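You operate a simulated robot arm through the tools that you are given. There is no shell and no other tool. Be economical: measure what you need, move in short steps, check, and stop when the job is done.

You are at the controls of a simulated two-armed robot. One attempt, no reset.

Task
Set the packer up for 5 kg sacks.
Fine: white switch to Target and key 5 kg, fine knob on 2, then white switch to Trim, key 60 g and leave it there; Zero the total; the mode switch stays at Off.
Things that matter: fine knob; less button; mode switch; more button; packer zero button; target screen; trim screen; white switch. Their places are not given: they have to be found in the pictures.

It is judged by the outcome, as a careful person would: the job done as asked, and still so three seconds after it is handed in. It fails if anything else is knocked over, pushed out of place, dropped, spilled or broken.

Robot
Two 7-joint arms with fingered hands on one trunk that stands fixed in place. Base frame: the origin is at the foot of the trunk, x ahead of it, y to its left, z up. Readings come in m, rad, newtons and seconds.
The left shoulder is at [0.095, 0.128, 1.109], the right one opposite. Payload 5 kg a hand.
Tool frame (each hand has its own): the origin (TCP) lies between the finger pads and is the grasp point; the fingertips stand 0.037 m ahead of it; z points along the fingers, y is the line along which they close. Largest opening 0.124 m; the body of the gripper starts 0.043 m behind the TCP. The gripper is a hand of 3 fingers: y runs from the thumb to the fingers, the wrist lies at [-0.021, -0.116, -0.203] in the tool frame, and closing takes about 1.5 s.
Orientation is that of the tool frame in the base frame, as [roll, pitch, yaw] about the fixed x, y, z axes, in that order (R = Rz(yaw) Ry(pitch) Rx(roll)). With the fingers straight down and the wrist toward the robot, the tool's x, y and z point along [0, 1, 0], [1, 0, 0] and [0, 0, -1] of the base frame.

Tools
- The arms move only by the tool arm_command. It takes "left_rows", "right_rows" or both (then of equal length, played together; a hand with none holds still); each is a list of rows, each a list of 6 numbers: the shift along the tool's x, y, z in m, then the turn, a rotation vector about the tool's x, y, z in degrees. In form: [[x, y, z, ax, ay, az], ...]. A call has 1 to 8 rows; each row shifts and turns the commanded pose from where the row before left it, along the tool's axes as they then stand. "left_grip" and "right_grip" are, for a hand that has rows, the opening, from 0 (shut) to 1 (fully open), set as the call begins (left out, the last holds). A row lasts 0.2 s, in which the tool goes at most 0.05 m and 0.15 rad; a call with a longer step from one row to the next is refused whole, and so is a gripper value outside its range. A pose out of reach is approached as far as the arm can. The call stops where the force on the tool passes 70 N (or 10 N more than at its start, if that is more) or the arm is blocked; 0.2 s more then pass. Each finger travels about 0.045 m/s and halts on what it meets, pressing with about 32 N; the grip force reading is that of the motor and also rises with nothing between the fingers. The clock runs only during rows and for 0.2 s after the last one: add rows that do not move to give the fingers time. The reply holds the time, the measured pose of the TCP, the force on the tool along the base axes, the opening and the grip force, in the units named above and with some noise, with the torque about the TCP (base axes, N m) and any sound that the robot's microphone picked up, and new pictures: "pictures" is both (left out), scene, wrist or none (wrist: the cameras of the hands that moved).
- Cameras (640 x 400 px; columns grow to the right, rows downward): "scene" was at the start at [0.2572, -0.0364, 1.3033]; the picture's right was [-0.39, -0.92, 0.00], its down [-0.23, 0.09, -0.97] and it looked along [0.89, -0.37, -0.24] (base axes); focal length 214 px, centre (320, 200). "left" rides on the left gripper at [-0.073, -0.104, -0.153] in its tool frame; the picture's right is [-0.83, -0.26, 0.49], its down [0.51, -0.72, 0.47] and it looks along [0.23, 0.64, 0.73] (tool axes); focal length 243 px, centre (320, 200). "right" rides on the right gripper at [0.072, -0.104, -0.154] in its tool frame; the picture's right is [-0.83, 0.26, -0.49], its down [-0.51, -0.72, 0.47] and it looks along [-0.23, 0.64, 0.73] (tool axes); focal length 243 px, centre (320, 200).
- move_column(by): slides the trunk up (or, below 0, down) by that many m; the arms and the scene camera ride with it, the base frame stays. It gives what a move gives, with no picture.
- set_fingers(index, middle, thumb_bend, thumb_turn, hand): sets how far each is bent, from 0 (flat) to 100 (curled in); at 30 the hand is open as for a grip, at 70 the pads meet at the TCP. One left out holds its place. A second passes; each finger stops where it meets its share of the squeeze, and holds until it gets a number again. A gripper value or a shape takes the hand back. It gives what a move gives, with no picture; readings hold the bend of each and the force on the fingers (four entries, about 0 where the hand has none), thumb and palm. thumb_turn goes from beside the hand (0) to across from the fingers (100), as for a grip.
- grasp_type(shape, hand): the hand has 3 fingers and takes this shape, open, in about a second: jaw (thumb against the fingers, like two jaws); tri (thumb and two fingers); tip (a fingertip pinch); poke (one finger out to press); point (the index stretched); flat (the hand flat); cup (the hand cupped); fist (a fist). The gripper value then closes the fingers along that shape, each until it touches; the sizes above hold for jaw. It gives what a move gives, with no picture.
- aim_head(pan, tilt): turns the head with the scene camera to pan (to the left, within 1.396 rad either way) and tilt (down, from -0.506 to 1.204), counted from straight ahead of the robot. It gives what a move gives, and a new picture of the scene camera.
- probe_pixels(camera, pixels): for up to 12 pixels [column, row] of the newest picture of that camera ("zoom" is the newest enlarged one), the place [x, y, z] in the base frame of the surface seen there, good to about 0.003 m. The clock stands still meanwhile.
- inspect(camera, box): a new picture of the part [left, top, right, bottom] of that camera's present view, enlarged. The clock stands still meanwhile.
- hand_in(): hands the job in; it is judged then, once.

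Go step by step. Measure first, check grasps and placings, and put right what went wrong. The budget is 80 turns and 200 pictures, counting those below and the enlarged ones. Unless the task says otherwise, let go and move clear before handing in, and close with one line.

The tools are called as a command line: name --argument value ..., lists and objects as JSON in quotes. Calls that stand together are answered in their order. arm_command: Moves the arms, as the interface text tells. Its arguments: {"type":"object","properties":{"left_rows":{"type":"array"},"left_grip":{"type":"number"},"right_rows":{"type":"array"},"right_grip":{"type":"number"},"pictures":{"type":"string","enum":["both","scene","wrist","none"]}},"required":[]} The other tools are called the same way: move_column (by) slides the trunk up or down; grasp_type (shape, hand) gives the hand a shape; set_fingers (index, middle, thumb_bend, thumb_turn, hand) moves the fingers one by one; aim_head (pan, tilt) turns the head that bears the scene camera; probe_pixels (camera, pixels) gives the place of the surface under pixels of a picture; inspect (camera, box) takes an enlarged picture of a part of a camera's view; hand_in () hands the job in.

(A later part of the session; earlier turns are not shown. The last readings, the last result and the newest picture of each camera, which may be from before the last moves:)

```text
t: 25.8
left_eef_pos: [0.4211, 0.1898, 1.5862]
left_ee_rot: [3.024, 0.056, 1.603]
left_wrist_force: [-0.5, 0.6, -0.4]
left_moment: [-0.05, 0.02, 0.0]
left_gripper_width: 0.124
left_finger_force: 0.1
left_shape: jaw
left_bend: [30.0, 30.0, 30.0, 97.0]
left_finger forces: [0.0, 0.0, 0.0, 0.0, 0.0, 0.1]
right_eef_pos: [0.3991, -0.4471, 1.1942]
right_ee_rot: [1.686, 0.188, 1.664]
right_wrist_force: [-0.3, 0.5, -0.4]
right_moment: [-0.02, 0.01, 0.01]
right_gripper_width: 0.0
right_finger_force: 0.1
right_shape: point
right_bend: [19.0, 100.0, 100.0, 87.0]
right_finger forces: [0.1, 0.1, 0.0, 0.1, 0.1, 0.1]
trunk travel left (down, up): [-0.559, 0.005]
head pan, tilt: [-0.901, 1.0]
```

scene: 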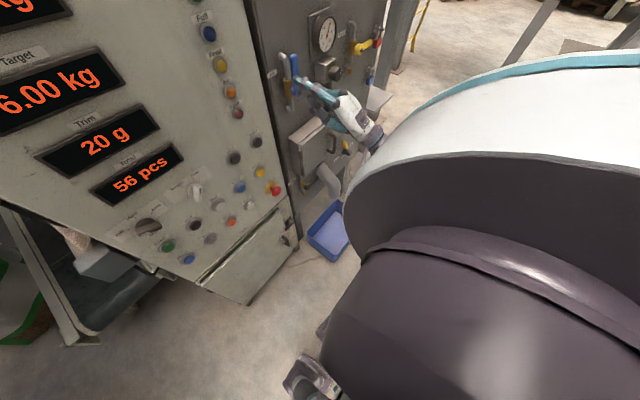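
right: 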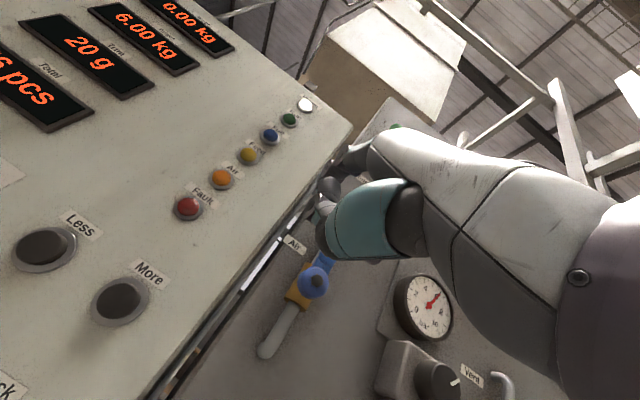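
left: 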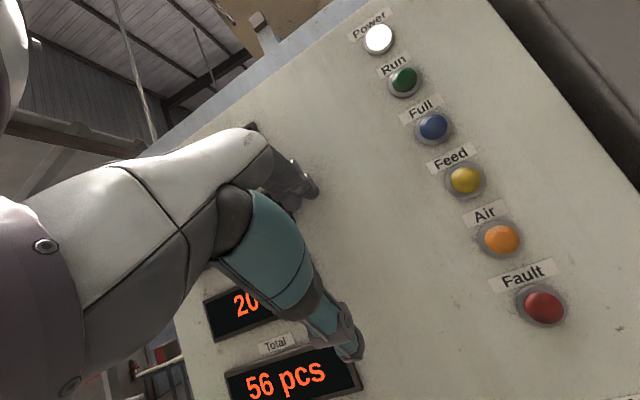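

The folded upper arm is what limits it. I'll turn the hand so the finger points forward-left (wrist out to the right), giving the arm room, after backing off slightly from the Air lever.

arm_command --right_rows '[[0, 0, -0.03, 0, 0, 0], [0, 0, 0, 0, 8, 0], [0, 0, 0, 0, 8, 0], [0, 0, 0, 0, 8, 0], [0, 0, 0, 0, 8, 0], [0, 0, 0, 0, 6, 0], [0, 0, 0, 0, 0, 8]]' --pictures "scene"

aim_head --pan -0.35 --tilt 0.75

```text
t: 27.4
left_eef_pos: [0.4201, 0.1911, 1.5877]
left_ee_rot: [3.022, 0.059, 1.601]
left_wrist_force: [0.7, 0.7, 0.1]
left_moment: [-0.03, -0.03, 0.01]
left_gripper_width: 0.1241
left_finger_force: 0.0
left_shape: jaw
left_bend: [30.0, 30.0, 30.0, 97.0]
left_finger forces: [0.1, 0.0, 0.0, 0.1, 0.0, 0.0]
right_eef_pos: [0.3685, -0.4474, 1.1973]
right_ee_rot: [1.777, -0.061, 2.296]
right_wrist_force: [-0.4, 0.1, 0.5]
right_moment: [-0.04, 0.01, -0.02]
right_gripper_width: 0.0002
right_finger_force: 0.1
right_shape: point
right_bend: [19.0, 100.0, 100.0, 87.0]
right_finger forces: [0.1, 0.0, 0.0, 0.0, 0.1, 0.0]
trunk travel left (down, up): [-0.559, 0.005]
head pan, tilt: [-0.901, 1.0]
```

scene: 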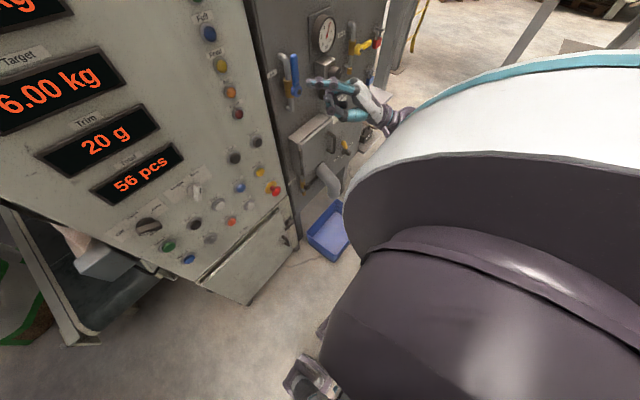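

```text
t: 28.3
left_eef_pos: [0.4219, 0.1907, 1.5862]
left_ee_rot: [3.021, 0.058, 1.602]
left_wrist_force: [0.2, 0.5, -0.5]
left_moment: [-0.01, -0.04, -0.01]
left_gripper_width: 0.1241
left_finger_force: 0.1
left_shape: jaw
left_bend: [30.0, 30.0, 30.0, 97.0]
left_finger forces: [0.0, 0.1, 0.0, 0.1, 0.1, 0.1]
right_eef_pos: [0.369, -0.4494, 1.1982]
right_ee_rot: [1.775, -0.061, 2.297]
right_wrist_force: [0.5, 0.6, 0.2]
right_moment: [0.0, -0.02, 0.0]
right_gripper_width: 0.0001
right_finger_force: 0.0
right_shape: point
right_bend: [19.0, 100.0, 100.0, 87.0]
right_finger forces: [0.0, 0.0, 0.0, 0.1, 0.0, 0.1]
trunk travel left (down, up): [-0.559, 0.005]
head pan, tilt: [-0.351, 0.75]
```

scene: 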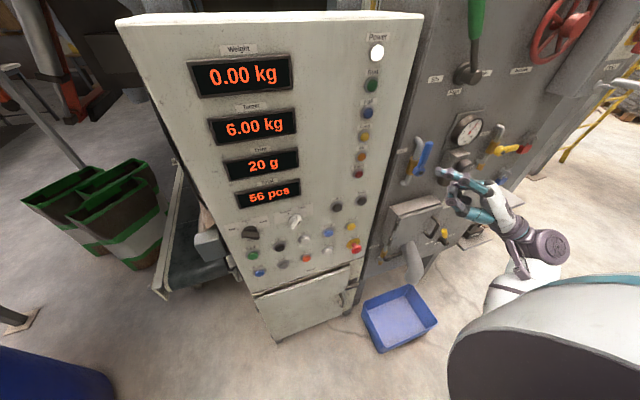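

The turn worked. Now I'll locate the index tip precisely.

inspect --camera "scene" --box '[420, 150, 548, 230]'

probe_pixels --camera "zoom" --pixels '[[85, 105], [90, 100], [95, 110], [140, 105]]'

```text
5.00 times, centred on (484, 190) of scene
```

zoom: 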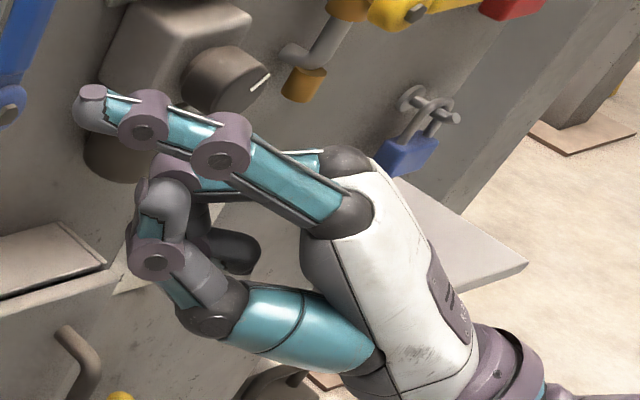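

```text
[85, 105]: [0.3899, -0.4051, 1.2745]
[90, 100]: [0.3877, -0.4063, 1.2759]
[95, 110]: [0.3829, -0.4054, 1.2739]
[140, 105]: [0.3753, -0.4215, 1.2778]
```

The tip sits about (0.023, 0.07, 0.04) in the tool frame. I'll straighten the index fully and move toward the white switch, right of it.

set_fingers --hand "right" --index 0

arm_command --right_rows '[[0.0198, -0.022, 0.031, 0, 0, 0], [0.0198, -0.022, 0.031, 0, 0, 0], [0.0198, -0.022, 0.031, 0, 0, 0], [0.0198, -0.022, 0.031, 0, 0, 0], [0.0198, -0.022, 0.031, 0, 0, 0], [0.0198, -0.022, 0.031, 0, 0, 0], [0, 0, 0, -5, -6, 0], [0, 0, 0, -5, -6, 0]]' --pictures "both"

inspect --camera "scene" --box '[230, 160, 422, 280]'

```text
t: 29.3
left_eef_pos: [0.4217, 0.1896, 1.5867]
left_ee_rot: [3.021, 0.056, 1.601]
left_wrist_force: [-0.9, -0.1, 0.1]
left_moment: [0.0, 0.03, 0.0]
left_gripper_width: 0.124
left_finger_force: 0.1
left_shape: jaw
left_bend: [30.0, 30.0, 30.0, 97.0]
left_finger forces: [0.0, 0.0, 0.0, 0.1, 0.0, 0.1]
right_eef_pos: [0.3694, -0.4485, 1.1973]
right_ee_rot: [1.774, -0.061, 2.299]
right_wrist_force: [0.2, -0.4, 0.6]
right_moment: [-0.02, -0.03, 0.02]
right_gripper_width: 0.0669
right_finger_force: 0.0
right_shape: fingers
right_bend: [0.0, 100.0, 100.0, 87.0]
right_finger forces: [0.0, 0.0, 0.0, 0.0, 0.0, 0.0]
trunk travel left (down, up): [-0.559, 0.005]
head pan, tilt: [-0.351, 0.75]
```

```text
t: 30.7
left_eef_pos: [0.4216, 0.192, 1.5865]
left_ee_rot: [3.02, 0.061, 1.604]
left_wrist_force: [-0.4, 0.1, -0.4]
left_moment: [-0.03, 0.0, -0.04]
left_gripper_width: 0.124
left_finger_force: 0.1
left_shape: jaw
left_bend: [30.0, 30.0, 30.0, 97.0]
left_finger forces: [0.0, 0.0, 0.0, 0.0, 0.0, 0.0]
right_eef_pos: [0.3957, -0.2844, 1.047]
right_ee_rot: [1.873, 0.032, 2.337]
right_wrist_force: [-0.7, 0.3, -1.0]
right_moment: [-0.04, 0.02, 0.0]
right_gripper_width: 0.0668
right_finger_force: 0.1
right_shape: fingers
right_bend: [0.0, 100.0, 100.0, 87.0]
right_finger forces: [0.0, 0.0, 0.1, 0.0, 0.0, 0.0]
trunk travel left (down, up): [-0.559, 0.005]
head pan, tilt: [-0.351, 0.75]
stopped in row 6 (right hand): the arm was blocked; the commanded pose is now the measured one
```

scene: 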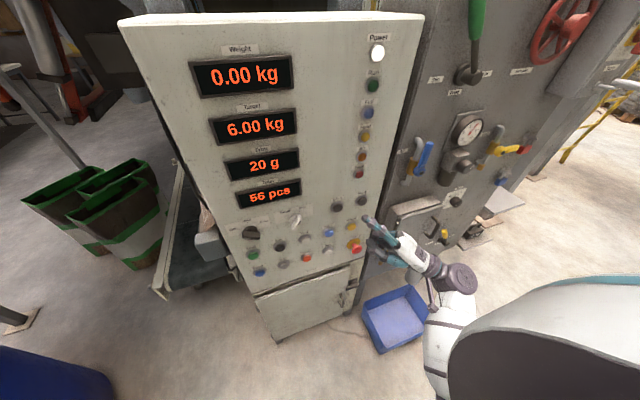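
right: 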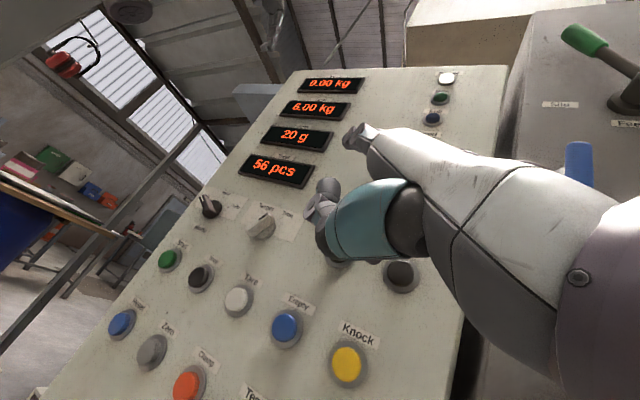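

```text
3.33 times, centred on (326, 220) of scene
```

zoom: 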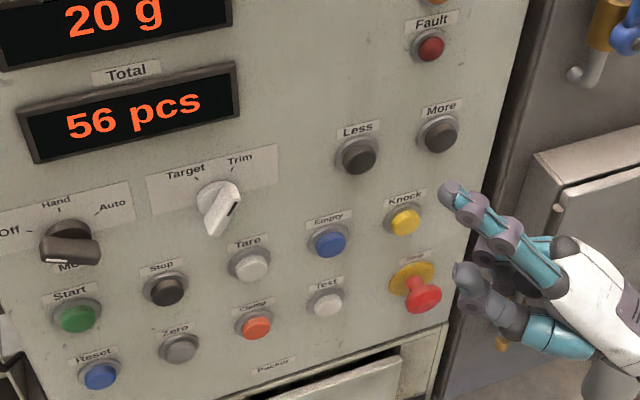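

Blocked again at y −0.28, but the hand is near the buttons. I'll probe the fingertip and then try moving forward first.

probe_pixels --camera "zoom" --pixels '[[447, 187], [450, 195], [443, 190], [435, 130], [360, 153], [180, 346], [222, 200], [228, 195], [212, 228]]'

arm_command --right_rows '[[-0.015, 0.008, 0.018, -4, 0, 0], [-0.015, 0.008, 0.018, -4, 0, 0], [-0.0, 0.005, 0.0, -4, -5, 0], [0.03, 0.01, 0.028, 0, 0, 0]]' --pictures "scene"

inspect --camera "scene" --box '[230, 160, 422, 280]'

```text
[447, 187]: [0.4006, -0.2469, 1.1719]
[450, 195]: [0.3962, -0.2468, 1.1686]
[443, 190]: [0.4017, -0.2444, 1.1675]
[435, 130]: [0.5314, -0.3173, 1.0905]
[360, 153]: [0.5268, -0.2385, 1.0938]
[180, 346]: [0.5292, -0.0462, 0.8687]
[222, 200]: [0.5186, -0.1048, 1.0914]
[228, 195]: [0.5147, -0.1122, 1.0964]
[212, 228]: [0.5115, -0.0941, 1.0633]
```

```text
t: 31.8
left_eef_pos: [0.421, 0.1921, 1.5895]
left_ee_rot: [3.018, 0.059, 1.601]
left_wrist_force: [0.0, 0.4, 0.8]
left_moment: [-0.02, 0.0, -0.01]
left_gripper_width: 0.1241
left_finger_force: 0.0
left_shape: jaw
left_bend: [30.0, 30.0, 30.0, 97.0]
left_finger forces: [0.1, 0.0, 0.1, 0.1, 0.0, 0.1]
right_eef_pos: [0.4256, -0.2743, 1.0386]
right_ee_rot: [1.821, 0.11, 2.3]
right_wrist_force: [0.3, -0.4, 0.0]
right_moment: [-0.02, 0.05, 0.01]
right_gripper_width: 0.067
right_finger_force: 0.1
right_shape: fingers
right_bend: [0.0, 100.0, 100.0, 87.0]
right_finger forces: [0.1, 0.0, 0.1, 0.1, 0.0, 0.0]
trunk travel left (down, up): [-0.559, 0.005]
head pan, tilt: [-0.351, 0.75]
stopped in row 4 (right hand): the arm was blocked; the commanded pose is now the measured one
```

scene: 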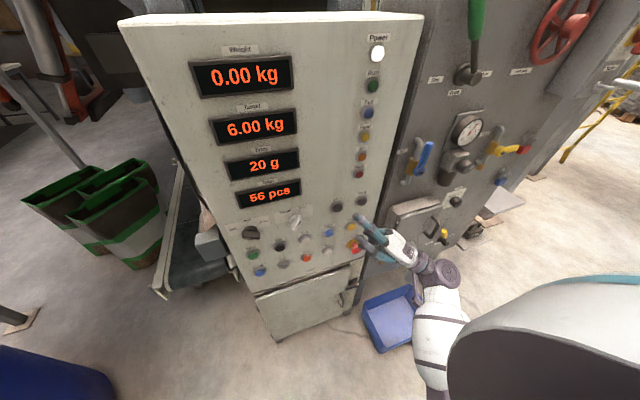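

```text
3.33 times, centred on (326, 220) of scene
```

zoom: 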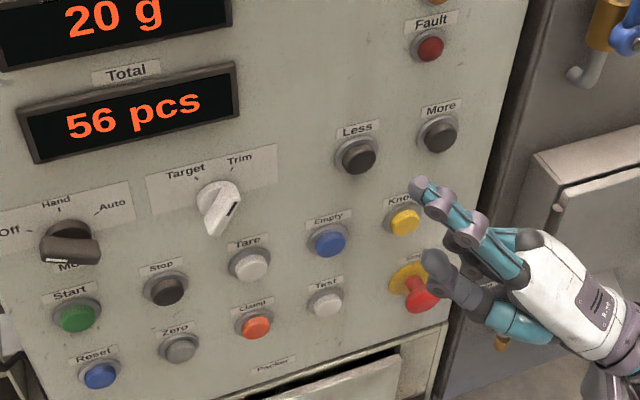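

With the index straight, the finger actually points ~45° toward tool +y, meaning the hand naturally points forward when the tool points down (the start attitude). So a lower trunk with tool-down hands is the right posture; I'll retrace the right hand up first.

arm_command --right_rows '[[-0.019, 0.0187, -0.0343, 0, 0, 0], [-0.019, 0.0187, -0.0343, 0, 0, 0], [-0.019, 0.0187, -0.0343, 0, 0, 0], [-0.019, 0.0187, -0.0343, 0, 0, 0], [-0.019, 0.0187, -0.0343, 0, 0, 0], [-0.019, 0.0187, -0.0343, 0, 0, 0], [0, 0, 0, 0, -8, 0], [0, 0, 0, 0, -8, 0]]' --pictures "none"

grasp_type --hand "right" --shape "fist"

grasp_type --hand "left" --shape "point"

```text
t: 33.6
left_eef_pos: [0.4212, 0.1924, 1.5852]
left_ee_rot: [3.019, 0.059, 1.601]
left_wrist_force: [-1.2, 0.0, -0.3]
left_moment: [-0.02, -0.01, 0.0]
left_gripper_width: 0.1239
left_finger_force: 0.0
left_shape: jaw
left_bend: [30.0, 30.0, 30.0, 97.0]
left_finger forces: [0.0, 0.0, 0.0, 0.0, 0.1, 0.0]
right_eef_pos: [0.3613, -0.4597, 1.2085]
right_ee_rot: [1.784, 0.174, 2.026]
right_wrist_force: [0.7, 0.6, 0.0]
right_moment: [0.01, -0.01, -0.04]
right_gripper_width: 0.0667
right_finger_force: 0.0
right_shape: fingers
right_bend: [0.0, 100.0, 100.0, 87.0]
right_finger forces: [0.1, 0.0, 0.0, 0.0, 0.0, 0.0]
trunk travel left (down, up): [-0.559, 0.005]
head pan, tilt: [-0.351, 0.75]
```

```text
t: 34.5
left_eef_pos: [0.4215, 0.1905, 1.5867]
left_ee_rot: [3.022, 0.058, 1.601]
left_wrist_force: [-0.5, 0.7, 0.0]
left_moment: [0.0, 0.0, 0.01]
left_gripper_width: 0.1241
left_finger_force: 0.1
left_shape: jaw
left_bend: [30.0, 30.0, 30.0, 97.0]
left_finger forces: [0.1, 0.0, 0.0, 0.0, 0.1, 0.1]
right_eef_pos: [0.3623, -0.4619, 1.2067]
right_ee_rot: [1.786, 0.173, 2.027]
right_wrist_force: [0.7, -0.8, -0.2]
right_moment: [0.01, -0.01, -0.01]
right_gripper_width: 0.0001
right_finger_force: 0.1
right_shape: fist
right_bend: [100.0, 100.0, 84.0, 84.0]
right_finger forces: [0.1, 0.0, 0.1, 0.1, 0.0, 0.0]
trunk travel left (down, up): [-0.559, 0.005]
head pan, tilt: [-0.351, 0.75]
```

```text
t: 35.4
left_eef_pos: [0.4214, 0.1901, 1.587]
left_ee_rot: [3.022, 0.057, 1.602]
left_wrist_force: [-0.6, -0.3, -0.2]
left_moment: [0.02, 0.03, -0.02]
left_gripper_width: 0.1191
left_finger_force: 0.1
left_shape: point
left_bend: [19.0, 100.0, 99.0, 87.0]
left_finger forces: [0.0, 0.0, 0.1, 0.0, 0.1, 0.0]
right_eef_pos: [0.3624, -0.461, 1.2071]
right_ee_rot: [1.785, 0.172, 2.026]
right_wrist_force: [-0.5, 0.1, 0.1]
right_moment: [0.01, -0.02, 0.01]
right_gripper_width: 0.0
right_finger_force: 0.0
right_shape: fist
right_bend: [100.0, 100.0, 84.0, 84.0]
right_finger forces: [0.0, 0.1, 0.0, 0.0, 0.1, 0.0]
trunk travel left (down, up): [-0.559, 0.005]
head pan, tilt: [-0.351, 0.75]
```

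arm_command --right_rows '[[-0.0202, 0.0391, -0.015, 0, 0, 0], [-0.0202, 0.0391, -0.015, 0, 0, 0], [-0.0202, 0.0391, -0.015, 0, 0, 0], [-0.0202, 0.0391, -0.015, 0, 0, 0], [-0.0202, 0.0391, -0.015, 0, 0, 0], [-0.0202, 0.0391, -0.015, 0, 0, 0], [-0.0202, 0.0391, -0.015, 0, 0, 0]]' --pictures "none"

arm_command --right_rows '[[0, 0, 0, 0, -8, 2.5], [0, 0, 0, 0, -8, 2.5], [0, 0, 0, 0, -8, 2.5], [0, 0, 0, 8, 0, 0], [0, 0, 0, 8, 0, 0], [0, 0, 0, 8, 0, 0], [0, 0, 0, 8, 0, 0], [0, 0, 0, 8, 0, 0]]' --pictures "scene"

```text
t: 37.0
left_eef_pos: [0.4214, 0.19, 1.5864]
left_ee_rot: [3.02, 0.057, 1.599]
left_wrist_force: [0.0, 0.1, -0.9]
left_moment: [0.0, -0.01, 0.0]
left_gripper_width: 0.1189
left_finger_force: 0.1
left_shape: point
left_bend: [19.0, 100.0, 99.0, 87.0]
left_finger forces: [0.0, 0.1, 0.0, 0.1, 0.0, 0.0]
right_eef_pos: [0.3624, -0.5617, 1.5145]
right_ee_rot: [1.785, 0.171, 2.026]
right_wrist_force: [0.7, 0.1, -0.7]
right_moment: [-0.03, -0.01, 0.0]
right_gripper_width: 0.0
right_finger_force: 0.1
right_shape: fist
right_bend: [100.0, 100.0, 84.0, 84.0]
right_finger forces: [0.1, 0.0, 0.0, 0.0, 0.1, 0.1]
trunk travel left (down, up): [-0.559, 0.005]
head pan, tilt: [-0.351, 0.75]
```

```text
t: 38.8
left_eef_pos: [0.422, 0.1917, 1.5853]
left_ee_rot: [3.021, 0.059, 1.602]
left_wrist_force: [0.0, 0.3, -0.1]
left_moment: [0.03, 0.04, -0.03]
left_gripper_width: 0.119
left_finger_force: 0.0
left_shape: point
left_bend: [19.0, 100.0, 99.0, 87.0]
left_finger forces: [0.1, 0.0, 0.1, 0.0, 0.0, 0.0]
right_eef_pos: [0.3624, -0.5605, 1.5161]
right_ee_rot: [2.42, 0.117, 1.586]
right_wrist_force: [-0.7, -0.2, -1.2]
right_moment: [0.01, 0.02, 0.0]
right_gripper_width: 0.0001
right_finger_force: 0.0
right_shape: fist
right_bend: [100.0, 100.0, 84.0, 84.0]
right_finger forces: [0.1, 0.1, 0.1, 0.1, 0.1, 0.0]
trunk travel left (down, up): [-0.559, 0.005]
head pan, tilt: [-0.351, 0.75]
```

scene: 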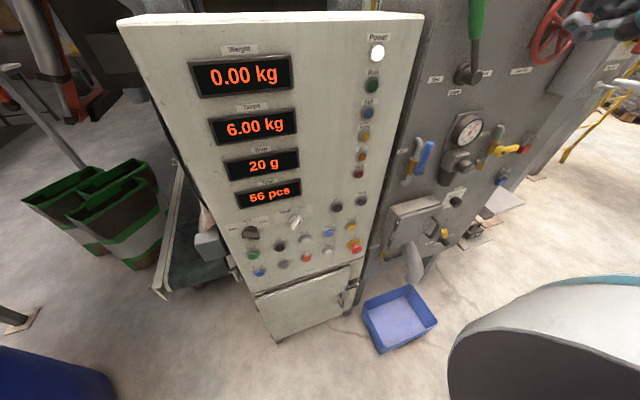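

Next finish turning the right hand down and raise it, and check the left surroundings (drum, board) before lowering the trunk.

arm_command --right_rows '[[0, 0, 0, 8, 0, 0], [0, 0, 0, 8, 0, 0], [0, 0, 0, 8, 0, 0], [0, 0, 0, 8, 0, 0], [0, 0, 0, 8, 0, 0], [-0.02, 0, -0.045, 0, 0, 0], [-0.02, 0, -0.045, 0, 0, 0], [0, 0, -0.045, 0, 0, 0]]' --left_rows '[[0, 0, 0, 7, 0, 0], [0, 0, 0, 0, 0, 0], [0, 0, 0, 0, 0, 0], [0, 0, 0, 0, 0, 0], [0, 0, 0, 0, 0, 0], [0, 0, 0, 0, 0, 0], [0, 0, 0, 0, 0, 0], [0, 0, 0, 0, 0, 0]]' --pictures "none"

aim_head --pan 0.7 --tilt 0.8

probe_pixels --camera "scene" --pixels '[[20, 100], [100, 150], [200, 200], [100, 300], [200, 300], [300, 200], [150, 250], [50, 200]]'

```text
t: 40.6
left_eef_pos: [0.4207, 0.1929, 1.5869]
left_ee_rot: [-3.141, 0.059, 1.602]
left_wrist_force: [0.4, 0.3, -1.1]
left_moment: [-0.06, 0.02, -0.03]
left_gripper_width: 0.1189
left_finger_force: 0.1
left_shape: point
left_bend: [19.0, 100.0, 99.0, 87.0]
left_finger forces: [0.0, 0.1, 0.0, 0.0, 0.0, 0.1]
right_eef_pos: [0.3567, -0.5823, 1.6569]
right_ee_rot: [3.116, 0.119, 1.585]
right_wrist_force: [0.3, 1.2, 0.6]
right_moment: [-0.05, -0.01, -0.02]
right_gripper_width: 0.0002
right_finger_force: 0.1
right_shape: fist
right_bend: [100.0, 100.0, 84.0, 84.0]
right_finger forces: [0.0, 0.0, 0.0, 0.0, 0.0, 0.0]
trunk travel left (down, up): [-0.559, 0.005]
head pan, tilt: [-0.351, 0.75]
```

```text
t: 41.9
left_eef_pos: [0.4212, 0.1909, 1.5861]
left_ee_rot: [-3.139, 0.057, 1.603]
left_wrist_force: [0.2, -0.3, 0.4]
left_moment: [-0.01, 0.03, -0.01]
left_gripper_width: 0.119
left_finger_force: 0.0
left_shape: point
left_bend: [19.0, 100.0, 99.0, 87.0]
left_finger forces: [0.1, 0.0, 0.0, 0.1, 0.0, 0.0]
right_eef_pos: [0.3577, -0.5848, 1.656]
right_ee_rot: [3.114, 0.119, 1.585]
right_wrist_force: [0.7, -0.1, 0.7]
right_moment: [0.02, 0.0, 0.0]
right_gripper_width: 0.0
right_finger_force: 0.2
right_shape: fist
right_bend: [100.0, 100.0, 84.0, 84.0]
right_finger forces: [0.0, 0.0, 0.1, 0.0, 0.0, 0.0]
trunk travel left (down, up): [-0.559, 0.005]
head pan, tilt: [0.7, 0.799]
```

scene: 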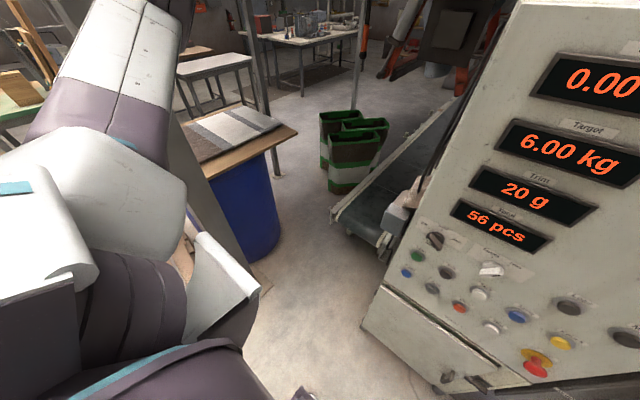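

```text
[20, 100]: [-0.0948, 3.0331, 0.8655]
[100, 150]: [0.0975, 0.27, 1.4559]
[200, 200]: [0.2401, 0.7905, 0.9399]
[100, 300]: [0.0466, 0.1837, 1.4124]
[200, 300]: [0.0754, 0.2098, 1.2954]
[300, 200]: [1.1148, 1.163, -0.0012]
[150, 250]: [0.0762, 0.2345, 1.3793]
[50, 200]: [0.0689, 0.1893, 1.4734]
```

The left upper arm extends outward-left; I need the board/post heights and arm extents.

probe_pixels --camera "scene" --pixels '[[240, 130], [215, 172], [290, 132], [180, 130], [60, 120], [120, 60], [150, 20], [90, 30], [200, 280], [190, 180]]'

aim_head --pan 1.2 --tilt 0.5

aim_head --pan -1.3 --tilt 0.5

```text
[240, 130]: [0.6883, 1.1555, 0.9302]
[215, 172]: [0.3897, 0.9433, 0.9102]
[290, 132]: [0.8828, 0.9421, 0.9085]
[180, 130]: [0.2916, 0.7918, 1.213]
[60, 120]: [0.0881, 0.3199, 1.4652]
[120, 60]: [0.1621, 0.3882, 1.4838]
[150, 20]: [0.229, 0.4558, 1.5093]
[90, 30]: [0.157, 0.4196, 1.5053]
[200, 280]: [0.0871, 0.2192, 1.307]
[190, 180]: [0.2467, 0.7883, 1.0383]
```

```text
t: 42.8
left_eef_pos: [0.4223, 0.1903, 1.5865]
left_ee_rot: [-3.139, 0.056, 1.602]
left_wrist_force: [0.4, 0.7, -0.4]
left_moment: [0.01, 0.02, 0.01]
left_gripper_width: 0.1193
left_finger_force: 0.1
left_shape: point
left_bend: [19.0, 100.0, 99.0, 87.0]
left_finger forces: [0.1, 0.0, 0.0, 0.0, 0.1, 0.1]
right_eef_pos: [0.359, -0.5856, 1.6569]
right_ee_rot: [3.114, 0.118, 1.587]
right_wrist_force: [0.4, 0.0, -0.2]
right_moment: [0.01, -0.01, 0.02]
right_gripper_width: 0.0001
right_finger_force: 0.1
right_shape: fist
right_bend: [100.0, 100.0, 84.0, 84.0]
right_finger forces: [0.1, 0.0, 0.0, 0.0, 0.0, 0.0]
trunk travel left (down, up): [-0.559, 0.005]
head pan, tilt: [1.201, 0.499]
```

scene: 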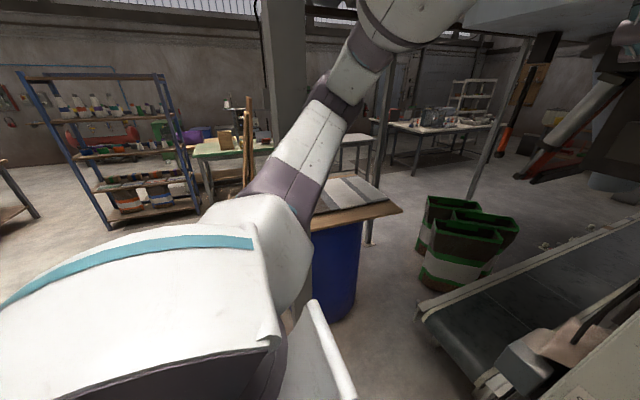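

```text
t: 45.1
left_eef_pos: [0.4221, 0.1899, 1.5858]
left_ee_rot: [-3.141, 0.059, 1.602]
left_wrist_force: [0.0, 1.0, 0.1]
left_moment: [0.03, -0.02, -0.03]
left_gripper_width: 0.1189
left_finger_force: 0.0
left_shape: point
left_bend: [19.0, 100.0, 99.0, 87.0]
left_finger forces: [0.0, 0.0, 0.0, 0.1, 0.0, 0.0]
right_eef_pos: [0.3591, -0.5853, 1.6563]
right_ee_rot: [3.115, 0.119, 1.586]
right_wrist_force: [-0.5, -0.5, 0.0]
right_moment: [0.03, -0.02, -0.02]
right_gripper_width: 0.0001
right_finger_force: 0.0
right_shape: fist
right_bend: [100.0, 100.0, 84.0, 84.0]
right_finger forces: [0.0, 0.0, 0.1, 0.0, 0.1, 0.0]
trunk travel left (down, up): [-0.559, 0.005]
head pan, tilt: [-1.3, 0.499]
```

scene: 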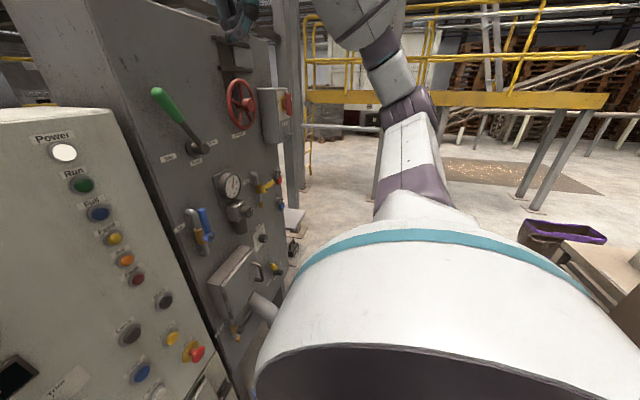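

The arms arch upward with clear space around; lowering the trunk by 0.48 brings both hands (tool down) to panel height at x≈0.36–0.42. I'll pull the left hand back slightly and lower.

arm_command --left_rows '[[0, -0.03, 0, 0, 3.4, 0], [-0.04, 0, 0, 0, 0, 0]]' --pictures "none"

move_column --by -0.4

aim_head --pan -0.2 --tilt 0.35

```text
t: 45.7
left_eef_pos: [0.3926, 0.1442, 1.5881]
left_ee_rot: [-3.137, -0.005, 1.603]
left_wrist_force: [1.0, -0.8, -0.2]
left_moment: [0.06, 0.05, 0.01]
left_gripper_width: 0.0
left_finger_force: 0.1
left_shape: point
left_bend: [19.0, 100.0, 100.0, 87.0]
left_finger forces: [0.0, 0.1, 0.1, 0.1, 0.1, 0.0]
right_eef_pos: [0.3589, -0.5904, 1.6534]
right_ee_rot: [3.117, 0.115, 1.587]
right_wrist_force: [-0.1, -0.6, -0.4]
right_moment: [0.08, 0.01, 0.0]
right_gripper_width: 0.0
right_finger_force: 0.1
right_shape: fist
right_bend: [100.0, 100.0, 84.0, 84.0]
right_finger forces: [0.0, 0.1, 0.1, 0.0, 0.0, 0.0]
trunk travel left (down, up): [-0.559, 0.005]
head pan, tilt: [-1.3, 0.499]
```

```text
t: 49.5
left_eef_pos: [0.4216, 0.1488, 1.1641]
left_ee_rot: [-3.083, 0.0, 1.598]
left_wrist_force: [0.4, -0.1, 0.2]
left_moment: [-0.03, -0.04, 0.02]
left_gripper_width: 0.0
left_finger_force: 0.1
left_shape: point
left_bend: [19.0, 100.0, 100.0, 87.0]
left_finger forces: [0.1, 0.0, 0.0, 0.0, 0.0, 0.1]
right_eef_pos: [0.3585, -0.5845, 1.2556]
right_ee_rot: [3.115, 0.118, 1.585]
right_wrist_force: [0.2, 0.1, 0.5]
right_moment: [0.0, -0.02, 0.0]
right_gripper_width: 0.0001
right_finger_force: 0.0
right_shape: fist
right_bend: [100.0, 100.0, 84.0, 84.0]
right_finger forces: [0.0, 0.0, 0.1, 0.0, 0.1, 0.0]
trunk travel left (down, up): [-0.159, 0.405]
head pan, tilt: [-1.3, 0.499]
```

```text
t: 50.9
left_eef_pos: [0.4241, 0.1506, 1.1633]
left_ee_rot: [-3.082, -0.001, 1.597]
left_wrist_force: [0.1, 0.6, -0.1]
left_moment: [0.01, 0.02, 0.02]
left_gripper_width: 0.0
left_finger_force: 0.0
left_shape: point
left_bend: [19.0, 100.0, 100.0, 87.0]
left_finger forces: [0.0, 0.1, 0.0, 0.1, 0.0, 0.0]
right_eef_pos: [0.3575, -0.5855, 1.2549]
right_ee_rot: [3.114, 0.119, 1.584]
right_wrist_force: [-0.7, 0.5, -1.1]
right_moment: [0.0, 0.0, 0.01]
right_gripper_width: 0.0
right_finger_force: 0.0
right_shape: fist
right_bend: [100.0, 100.0, 84.0, 84.0]
right_finger forces: [0.0, 0.1, 0.0, 0.0, 0.1, 0.0]
trunk travel left (down, up): [-0.159, 0.405]
head pan, tilt: [-0.201, 0.351]
```

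scene: 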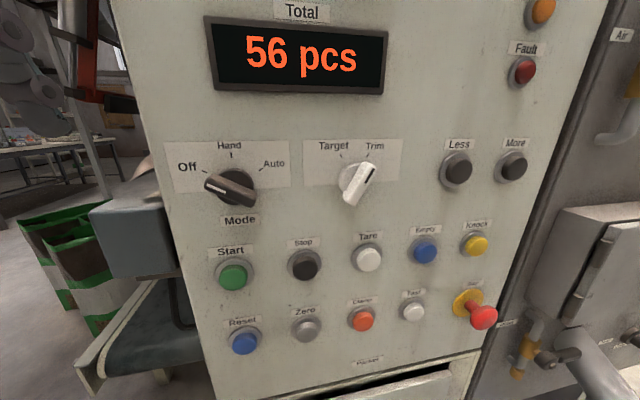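

The view shows all controls clearly. Left hand (index pointing) now moves right along the panel toward the white switch, kept back at x≈0.40.

arm_command --left_rows '[[0, -0.025, 0, -3, 0, 0], [-0.046, 0, 0, 0, 0, 0], [-0.046, 0, 0, 0, 0, 0], [-0.046, 0, 0, 0, 0, 0], [-0.046, 0, 0, 0, 0, 0], [-0.046, 0, 0, 0, 0, 0], [-0.046, 0, 0, 0, 0, -1.5]]' --pictures "both"

```text
t: 52.5
left_eef_pos: [0.4165, -0.1286, 1.1476]
left_ee_rot: [-3.133, 0.003, 1.619]
left_wrist_force: [0.1, -1.7, 0.0]
left_moment: [0.05, 0.03, 0.02]
left_gripper_width: 0.0
left_finger_force: 0.1
left_shape: point
left_bend: [19.0, 100.0, 100.0, 87.0]
left_finger forces: [0.0, 0.1, 0.1, 0.0, 0.0, 0.0]
left hand out of reach, approached as far as the arm can: row 1, 7
right_eef_pos: [0.3593, -0.5873, 1.2544]
right_ee_rot: [3.118, 0.116, 1.587]
right_wrist_force: [-0.3, -0.4, -0.5]
right_moment: [0.06, 0.0, 0.01]
right_gripper_width: 0.0002
right_finger_force: 0.0
right_shape: fist
right_bend: [100.0, 100.0, 84.0, 84.0]
right_finger forces: [0.1, 0.1, 0.0, 0.0, 0.0, 0.0]
trunk travel left (down, up): [-0.159, 0.405]
head pan, tilt: [-0.201, 0.351]
```

scene: 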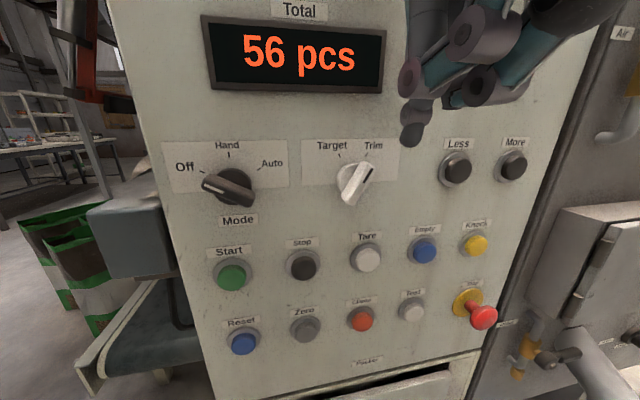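
left: 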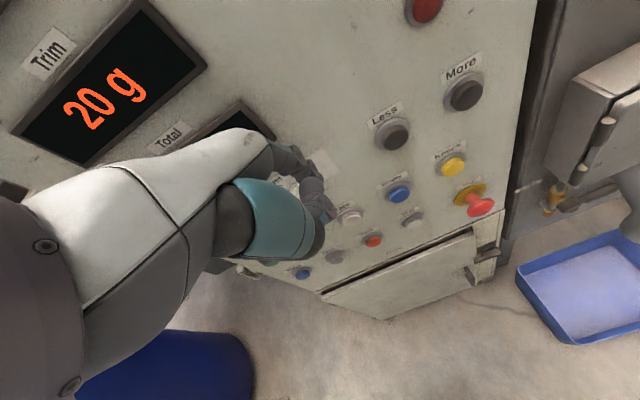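

The left hand reaches fine here; index tip appears near (412,135). I'll probe it and the switch.

inspect --camera "scene" --box '[320, 80, 480, 180]'

probe_pixels --camera "scene" --pixels '[[412, 138], [408, 128], [412, 144], [366, 168], [349, 200], [371, 172], [361, 165], [358, 150]]'

```text
4.00 times, centred on (400, 130) of scene
```

zoom: 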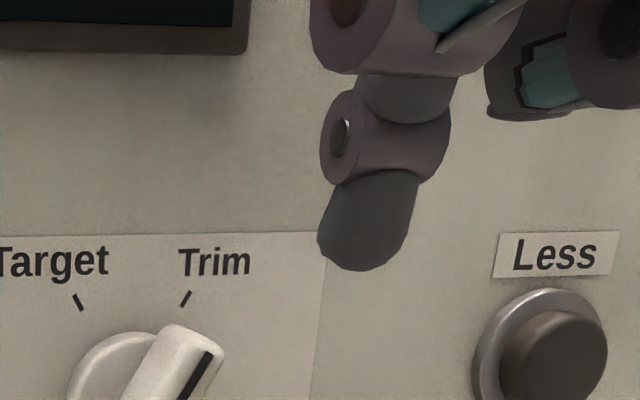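

```text
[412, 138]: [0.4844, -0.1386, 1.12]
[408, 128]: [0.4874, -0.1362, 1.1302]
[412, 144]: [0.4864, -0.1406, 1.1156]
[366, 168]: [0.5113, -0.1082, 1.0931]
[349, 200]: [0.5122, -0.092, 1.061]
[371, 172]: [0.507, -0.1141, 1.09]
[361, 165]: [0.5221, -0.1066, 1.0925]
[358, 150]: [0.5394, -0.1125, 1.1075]
```

Tip bottom is at [0.49,-0.14,1.113]; lever upper end at y≈-0.115, z≈1.10. I'll go down 0.024 and forward 0.033, then push left.

arm_command --left_rows '[[-0.004, 0.0, 0.024, 0, 0, 0], [0, 0.02, 0, 0, 0, 0], [0, 0.015, 0, 0, 0, 0], [0.015, 0, 0, 0, 0, 0], [0.01, 0, 0, 0, 0, 0], [0.01, 0, 0, 0, 0, 0], [0.008, 0, 0, 0, 0, 0]]' --pictures "scene"

inspect --camera "scene" --box '[280, 100, 440, 200]'

```text
t: 54.1
left_eef_pos: [0.4466, -0.0847, 1.126]
left_ee_rot: [-3.138, 0.005, 1.624]
left_wrist_force: [-3.3, 1.6, 18.3]
left_moment: [-0.3, -1.48, 0.03]
left_gripper_width: 0.0003
left_finger_force: 0.0
left_shape: point
left_bend: [18.0, 100.0, 100.0, 87.0]
left_finger forces: [17.8, 0.0, 0.0, 0.0, 0.0, 0.1]
right_eef_pos: [0.355, -0.5827, 1.2578]
right_ee_rot: [3.113, 0.119, 1.587]
right_wrist_force: [0.2, 0.2, -0.1]
right_moment: [0.01, 0.0, -0.01]
right_gripper_width: 0.0
right_finger_force: 0.1
right_shape: fist
right_bend: [100.0, 100.0, 84.0, 84.0]
right_finger forces: [0.0, 0.0, 0.0, 0.0, 0.0, 0.0]
trunk travel left (down, up): [-0.159, 0.405]
head pan, tilt: [-0.201, 0.351]
```

scene: 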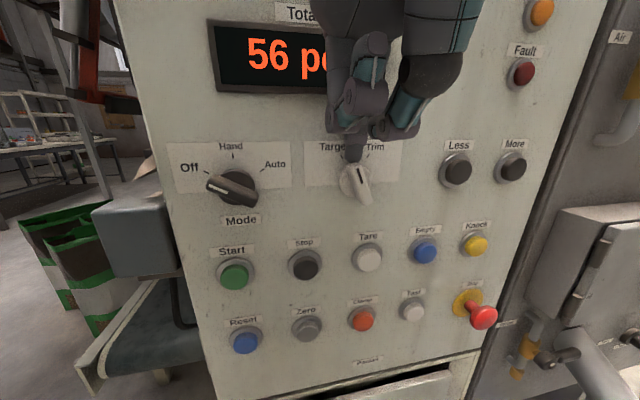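

```text
4.00 times, centred on (360, 150) of scene
```

zoom: 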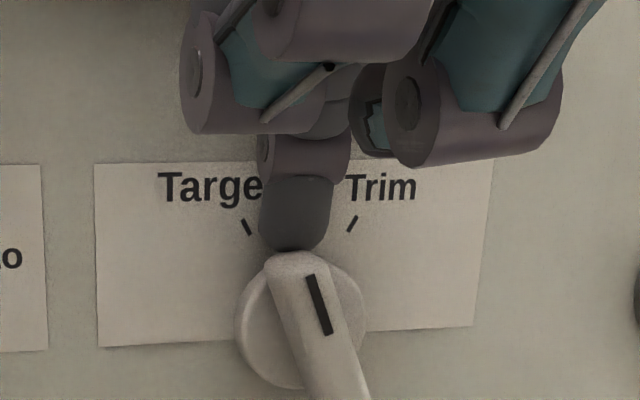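

The lever has rotated toward Target; the tip now rests on its top. I'll continue left slightly, then lift off and look.

arm_command --left_rows '[[0.01, 0, 0, 0, 0, 0], [0, -0.01, -0.02, 0, 0, 0], [0, -0.02, -0.02, 0, 0, 0], [-0.045, -0.01, 0, 0, 0, 0], [-0.045, -0.01, 0, 0, 0, 0], [0, 0, 0, 0, 0, 0]]' --pictures "scene"

inspect --camera "scene" --box '[280, 100, 440, 200]'

```text
t: 55.5
left_eef_pos: [0.418, -0.1677, 1.1461]
left_ee_rot: [-3.134, 0.007, 1.622]
left_wrist_force: [0.0, 0.2, 0.9]
left_moment: [-0.03, 0.02, 0.01]
left_gripper_width: 0.0
left_finger_force: 0.1
left_shape: point
left_bend: [19.0, 100.0, 100.0, 87.0]
left_finger forces: [0.0, 0.0, 0.0, 0.0, 0.0, 0.0]
left hand out of reach, approached as far as the arm can: row 3, 4, 5
right_eef_pos: [0.3582, -0.585, 1.2561]
right_ee_rot: [3.117, 0.117, 1.586]
right_wrist_force: [0.1, 0.5, 0.1]
right_moment: [-0.05, 0.05, 0.01]
right_gripper_width: 0.0
right_finger_force: 0.0
right_shape: fist
right_bend: [100.0, 100.0, 84.0, 84.0]
right_finger forces: [0.1, 0.1, 0.0, 0.0, 0.0, 0.0]
trunk travel left (down, up): [-0.159, 0.405]
head pan, tilt: [-0.201, 0.351]
```

scene: 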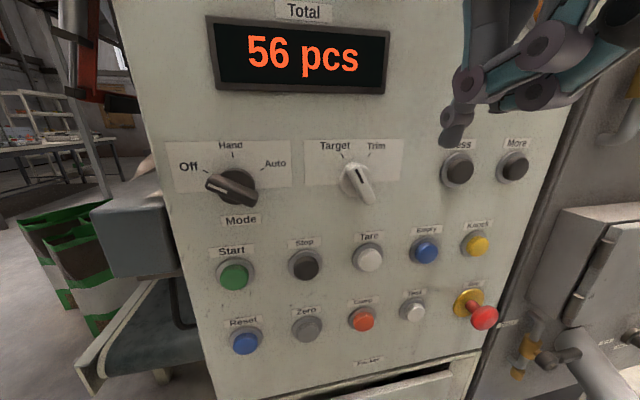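

```text
4.00 times, centred on (360, 150) of scene
```

zoom: 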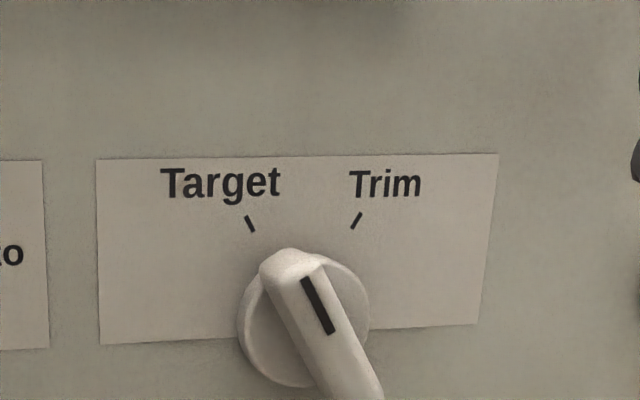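

White switch is on Target. Now approach Less (0.5245,-0.237,1.09) and turn the head up so screen and button are both seen.

arm_command --left_rows '[[-0.03, 0, 0, 0, 0, 0], [-0.028, 0, 0.014, 0, 0, 0], [0, 0.0, 0.014, 0, 0, 0], [0, 0.025, 0, 0, 0, 0]]' --pictures "wrist"

aim_head --pan -0.25 --tilt 0.0

```text
t: 56.5
left_eef_pos: [0.4418, -0.2256, 1.1191]
left_ee_rot: [-3.14, 0.0, 1.621]
left_wrist_force: [-1.5, -0.3, 0.2]
left_moment: [0.02, 0.0, 0.03]
left_gripper_width: 0.1189
left_finger_force: 0.0
left_shape: point
left_bend: [20.0, 100.0, 100.0, 87.0]
left_finger forces: [1.3, 0.1, 0.1, 0.0, 0.0, 0.0]
right_eef_pos: [0.355, -0.5846, 1.257]
right_ee_rot: [3.114, 0.118, 1.585]
right_wrist_force: [0.3, 0.0, 0.1]
right_moment: [0.02, 0.01, 0.01]
right_gripper_width: 0.0
right_finger_force: 0.2
right_shape: fist
right_bend: [100.0, 100.0, 84.0, 84.0]
right_finger forces: [0.0, 0.0, 0.0, 0.1, 0.0, 0.0]
trunk travel left (down, up): [-0.159, 0.405]
head pan, tilt: [-0.201, 0.351]
```

left: 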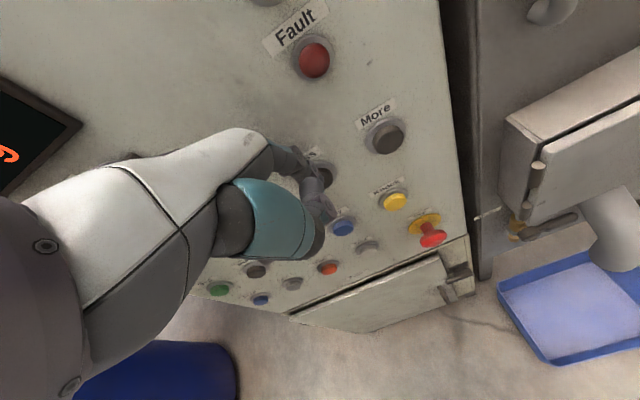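

```text
t: 57.3
left_eef_pos: [0.4426, -0.2255, 1.1192]
left_ee_rot: [-3.137, -0.002, 1.625]
left_wrist_force: [-1.6, -0.2, 0.4]
left_moment: [0.0, 0.01, -0.01]
left_gripper_width: 0.1192
left_finger_force: 0.1
left_shape: point
left_bend: [20.0, 100.0, 100.0, 87.0]
left_finger forces: [1.3, 0.0, 0.1, 0.0, 0.0, 0.0]
right_eef_pos: [0.3554, -0.5843, 1.2565]
right_ee_rot: [3.113, 0.118, 1.585]
right_wrist_force: [0.2, 0.3, 0.9]
right_moment: [0.01, 0.0, -0.01]
right_gripper_width: 0.0
right_finger_force: 0.0
right_shape: fist
right_bend: [100.0, 100.0, 84.0, 84.0]
right_finger forces: [0.0, 0.1, 0.0, 0.0, 0.0, 0.0]
trunk travel left (down, up): [-0.159, 0.405]
head pan, tilt: [-0.25, 0.0]
```

scene: 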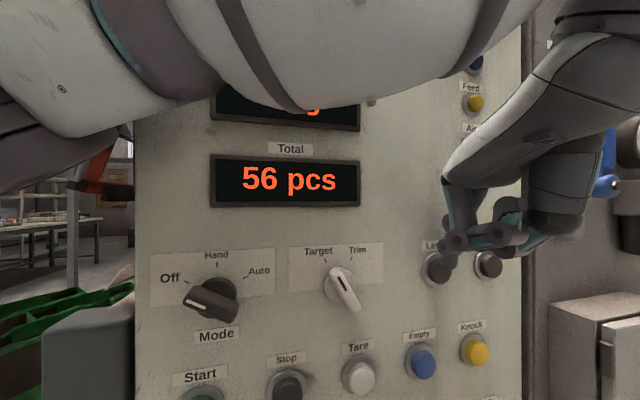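

The tip already touches Less lightly (1.3 N). I'll do one press (forward 8 mm, back), and listen for a sound.

arm_command --left_rows '[[0, 0.008, 0, 0, 0, 0], [0, 0, 0, 0, 0, 0], [0, -0.016, 0, 0, 0, 0], [0, 0, 0, 0, 0, 0]]' --pictures "scene"

inspect --camera "left" --box '[0, 0, 320, 200]'

```text
t: 58.3
left_eef_pos: [0.4363, -0.2257, 1.1168]
left_ee_rot: [-3.134, 0.0, 1.626]
left_wrist_force: [0.8, 0.5, -0.6]
left_moment: [0.01, 0.02, 0.0]
left_gripper_width: 0.1189
left_finger_force: 0.0
left_shape: point
left_bend: [19.0, 100.0, 100.0, 87.0]
left_finger forces: [0.1, 0.1, 0.0, 0.0, 0.0, 0.1]
right_eef_pos: [0.3571, -0.5853, 1.2563]
right_ee_rot: [3.115, 0.117, 1.585]
right_wrist_force: [0.5, 0.0, 0.3]
right_moment: [0.01, -0.01, -0.02]
right_gripper_width: 0.0001
right_finger_force: 0.1
right_shape: fist
right_bend: [100.0, 100.0, 84.0, 84.0]
right_finger forces: [0.1, 0.2, 0.0, 0.1, 0.0, 0.0]
trunk travel left (down, up): [-0.159, 0.405]
head pan, tilt: [-0.25, 0.0]
heard: click
```

scene: 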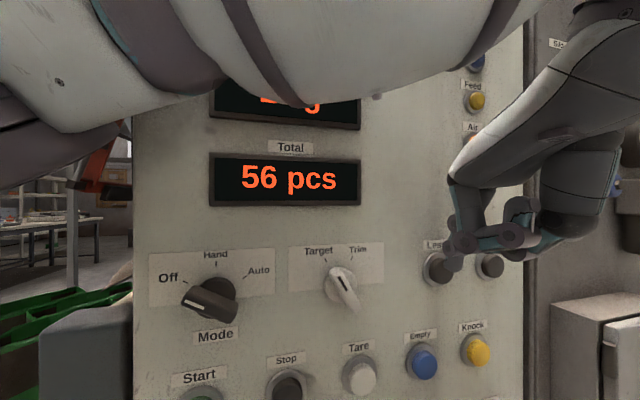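

```text
2.00 times, centred on (160, 100) of left
```

zoom: 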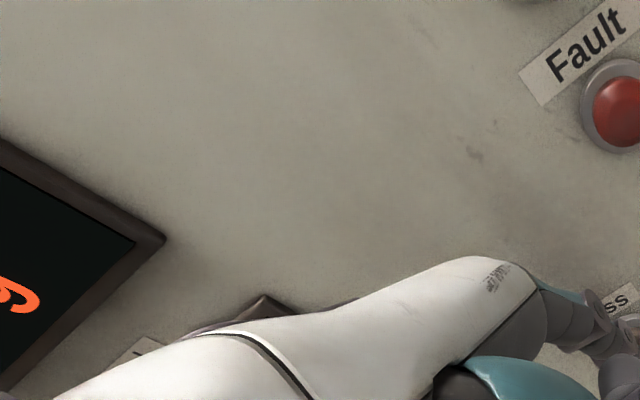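

Click heard. Checking whether the right hand's camera sees the Target screen.

inspect --camera "right" --box '[0, 0, 640, 400]'

```text
1.00 times, centred on (320, 200) of right (not enlarged: the box is as wide or as high as the picture)
```

zoom: 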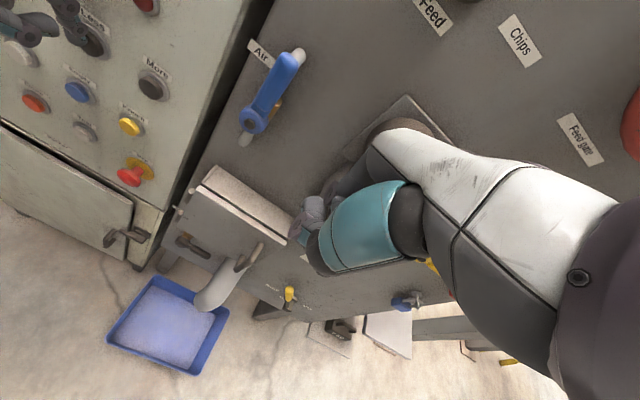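

It doesn't; I'll turn the right hand (yaw left, tilt up) so its camera watches the screens.

arm_command --right_rows '[[0, 0, -0.02, 0, 0, -8], [0, 0, -0.02, 0, 0, -8], [0, 0, 0, 0, 0, -8], [0, 0, 0, 0, 0, -8], [0, 0, 0, -8, 0, 0], [0, 0, 0, -8, 0, 0], [0, 0, 0, -8, 0, 0], [0, 0, 0, -8, 0, 0]]' --pictures "wrist"

```text
t: 60.1
left_eef_pos: [0.4368, -0.2242, 1.117]
left_ee_rot: [-3.137, 0.0, 1.623]
left_wrist_force: [0.7, -0.4, -0.5]
left_moment: [0.03, 0.0, -0.01]
left_gripper_width: 0.119
left_finger_force: 0.2
left_shape: point
left_bend: [19.0, 100.0, 100.0, 87.0]
left_finger forces: [0.0, 0.1, 0.0, 0.0, 0.0, 0.0]
right_eef_pos: [0.3565, -0.581, 1.296]
right_ee_rot: [2.625, 0.115, 2.148]
right_wrist_force: [0.4, -0.5, 0.1]
right_moment: [-0.05, 0.0, 0.0]
right_gripper_width: 0.0
right_finger_force: 0.1
right_shape: fist
right_bend: [100.0, 100.0, 84.0, 84.0]
right_finger forces: [0.1, 0.1, 0.0, 0.1, 0.1, 0.0]
trunk travel left (down, up): [-0.159, 0.405]
head pan, tilt: [-0.25, 0.0]
```

right: 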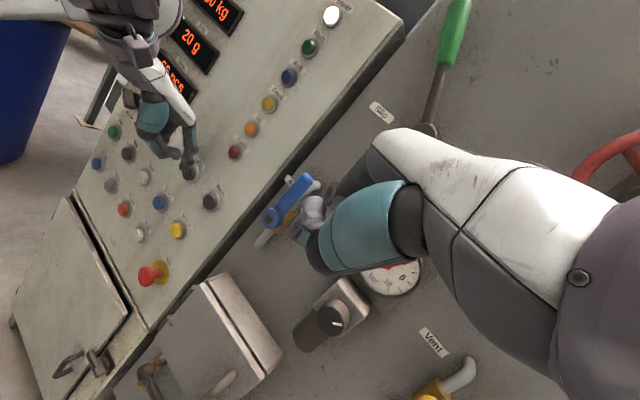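

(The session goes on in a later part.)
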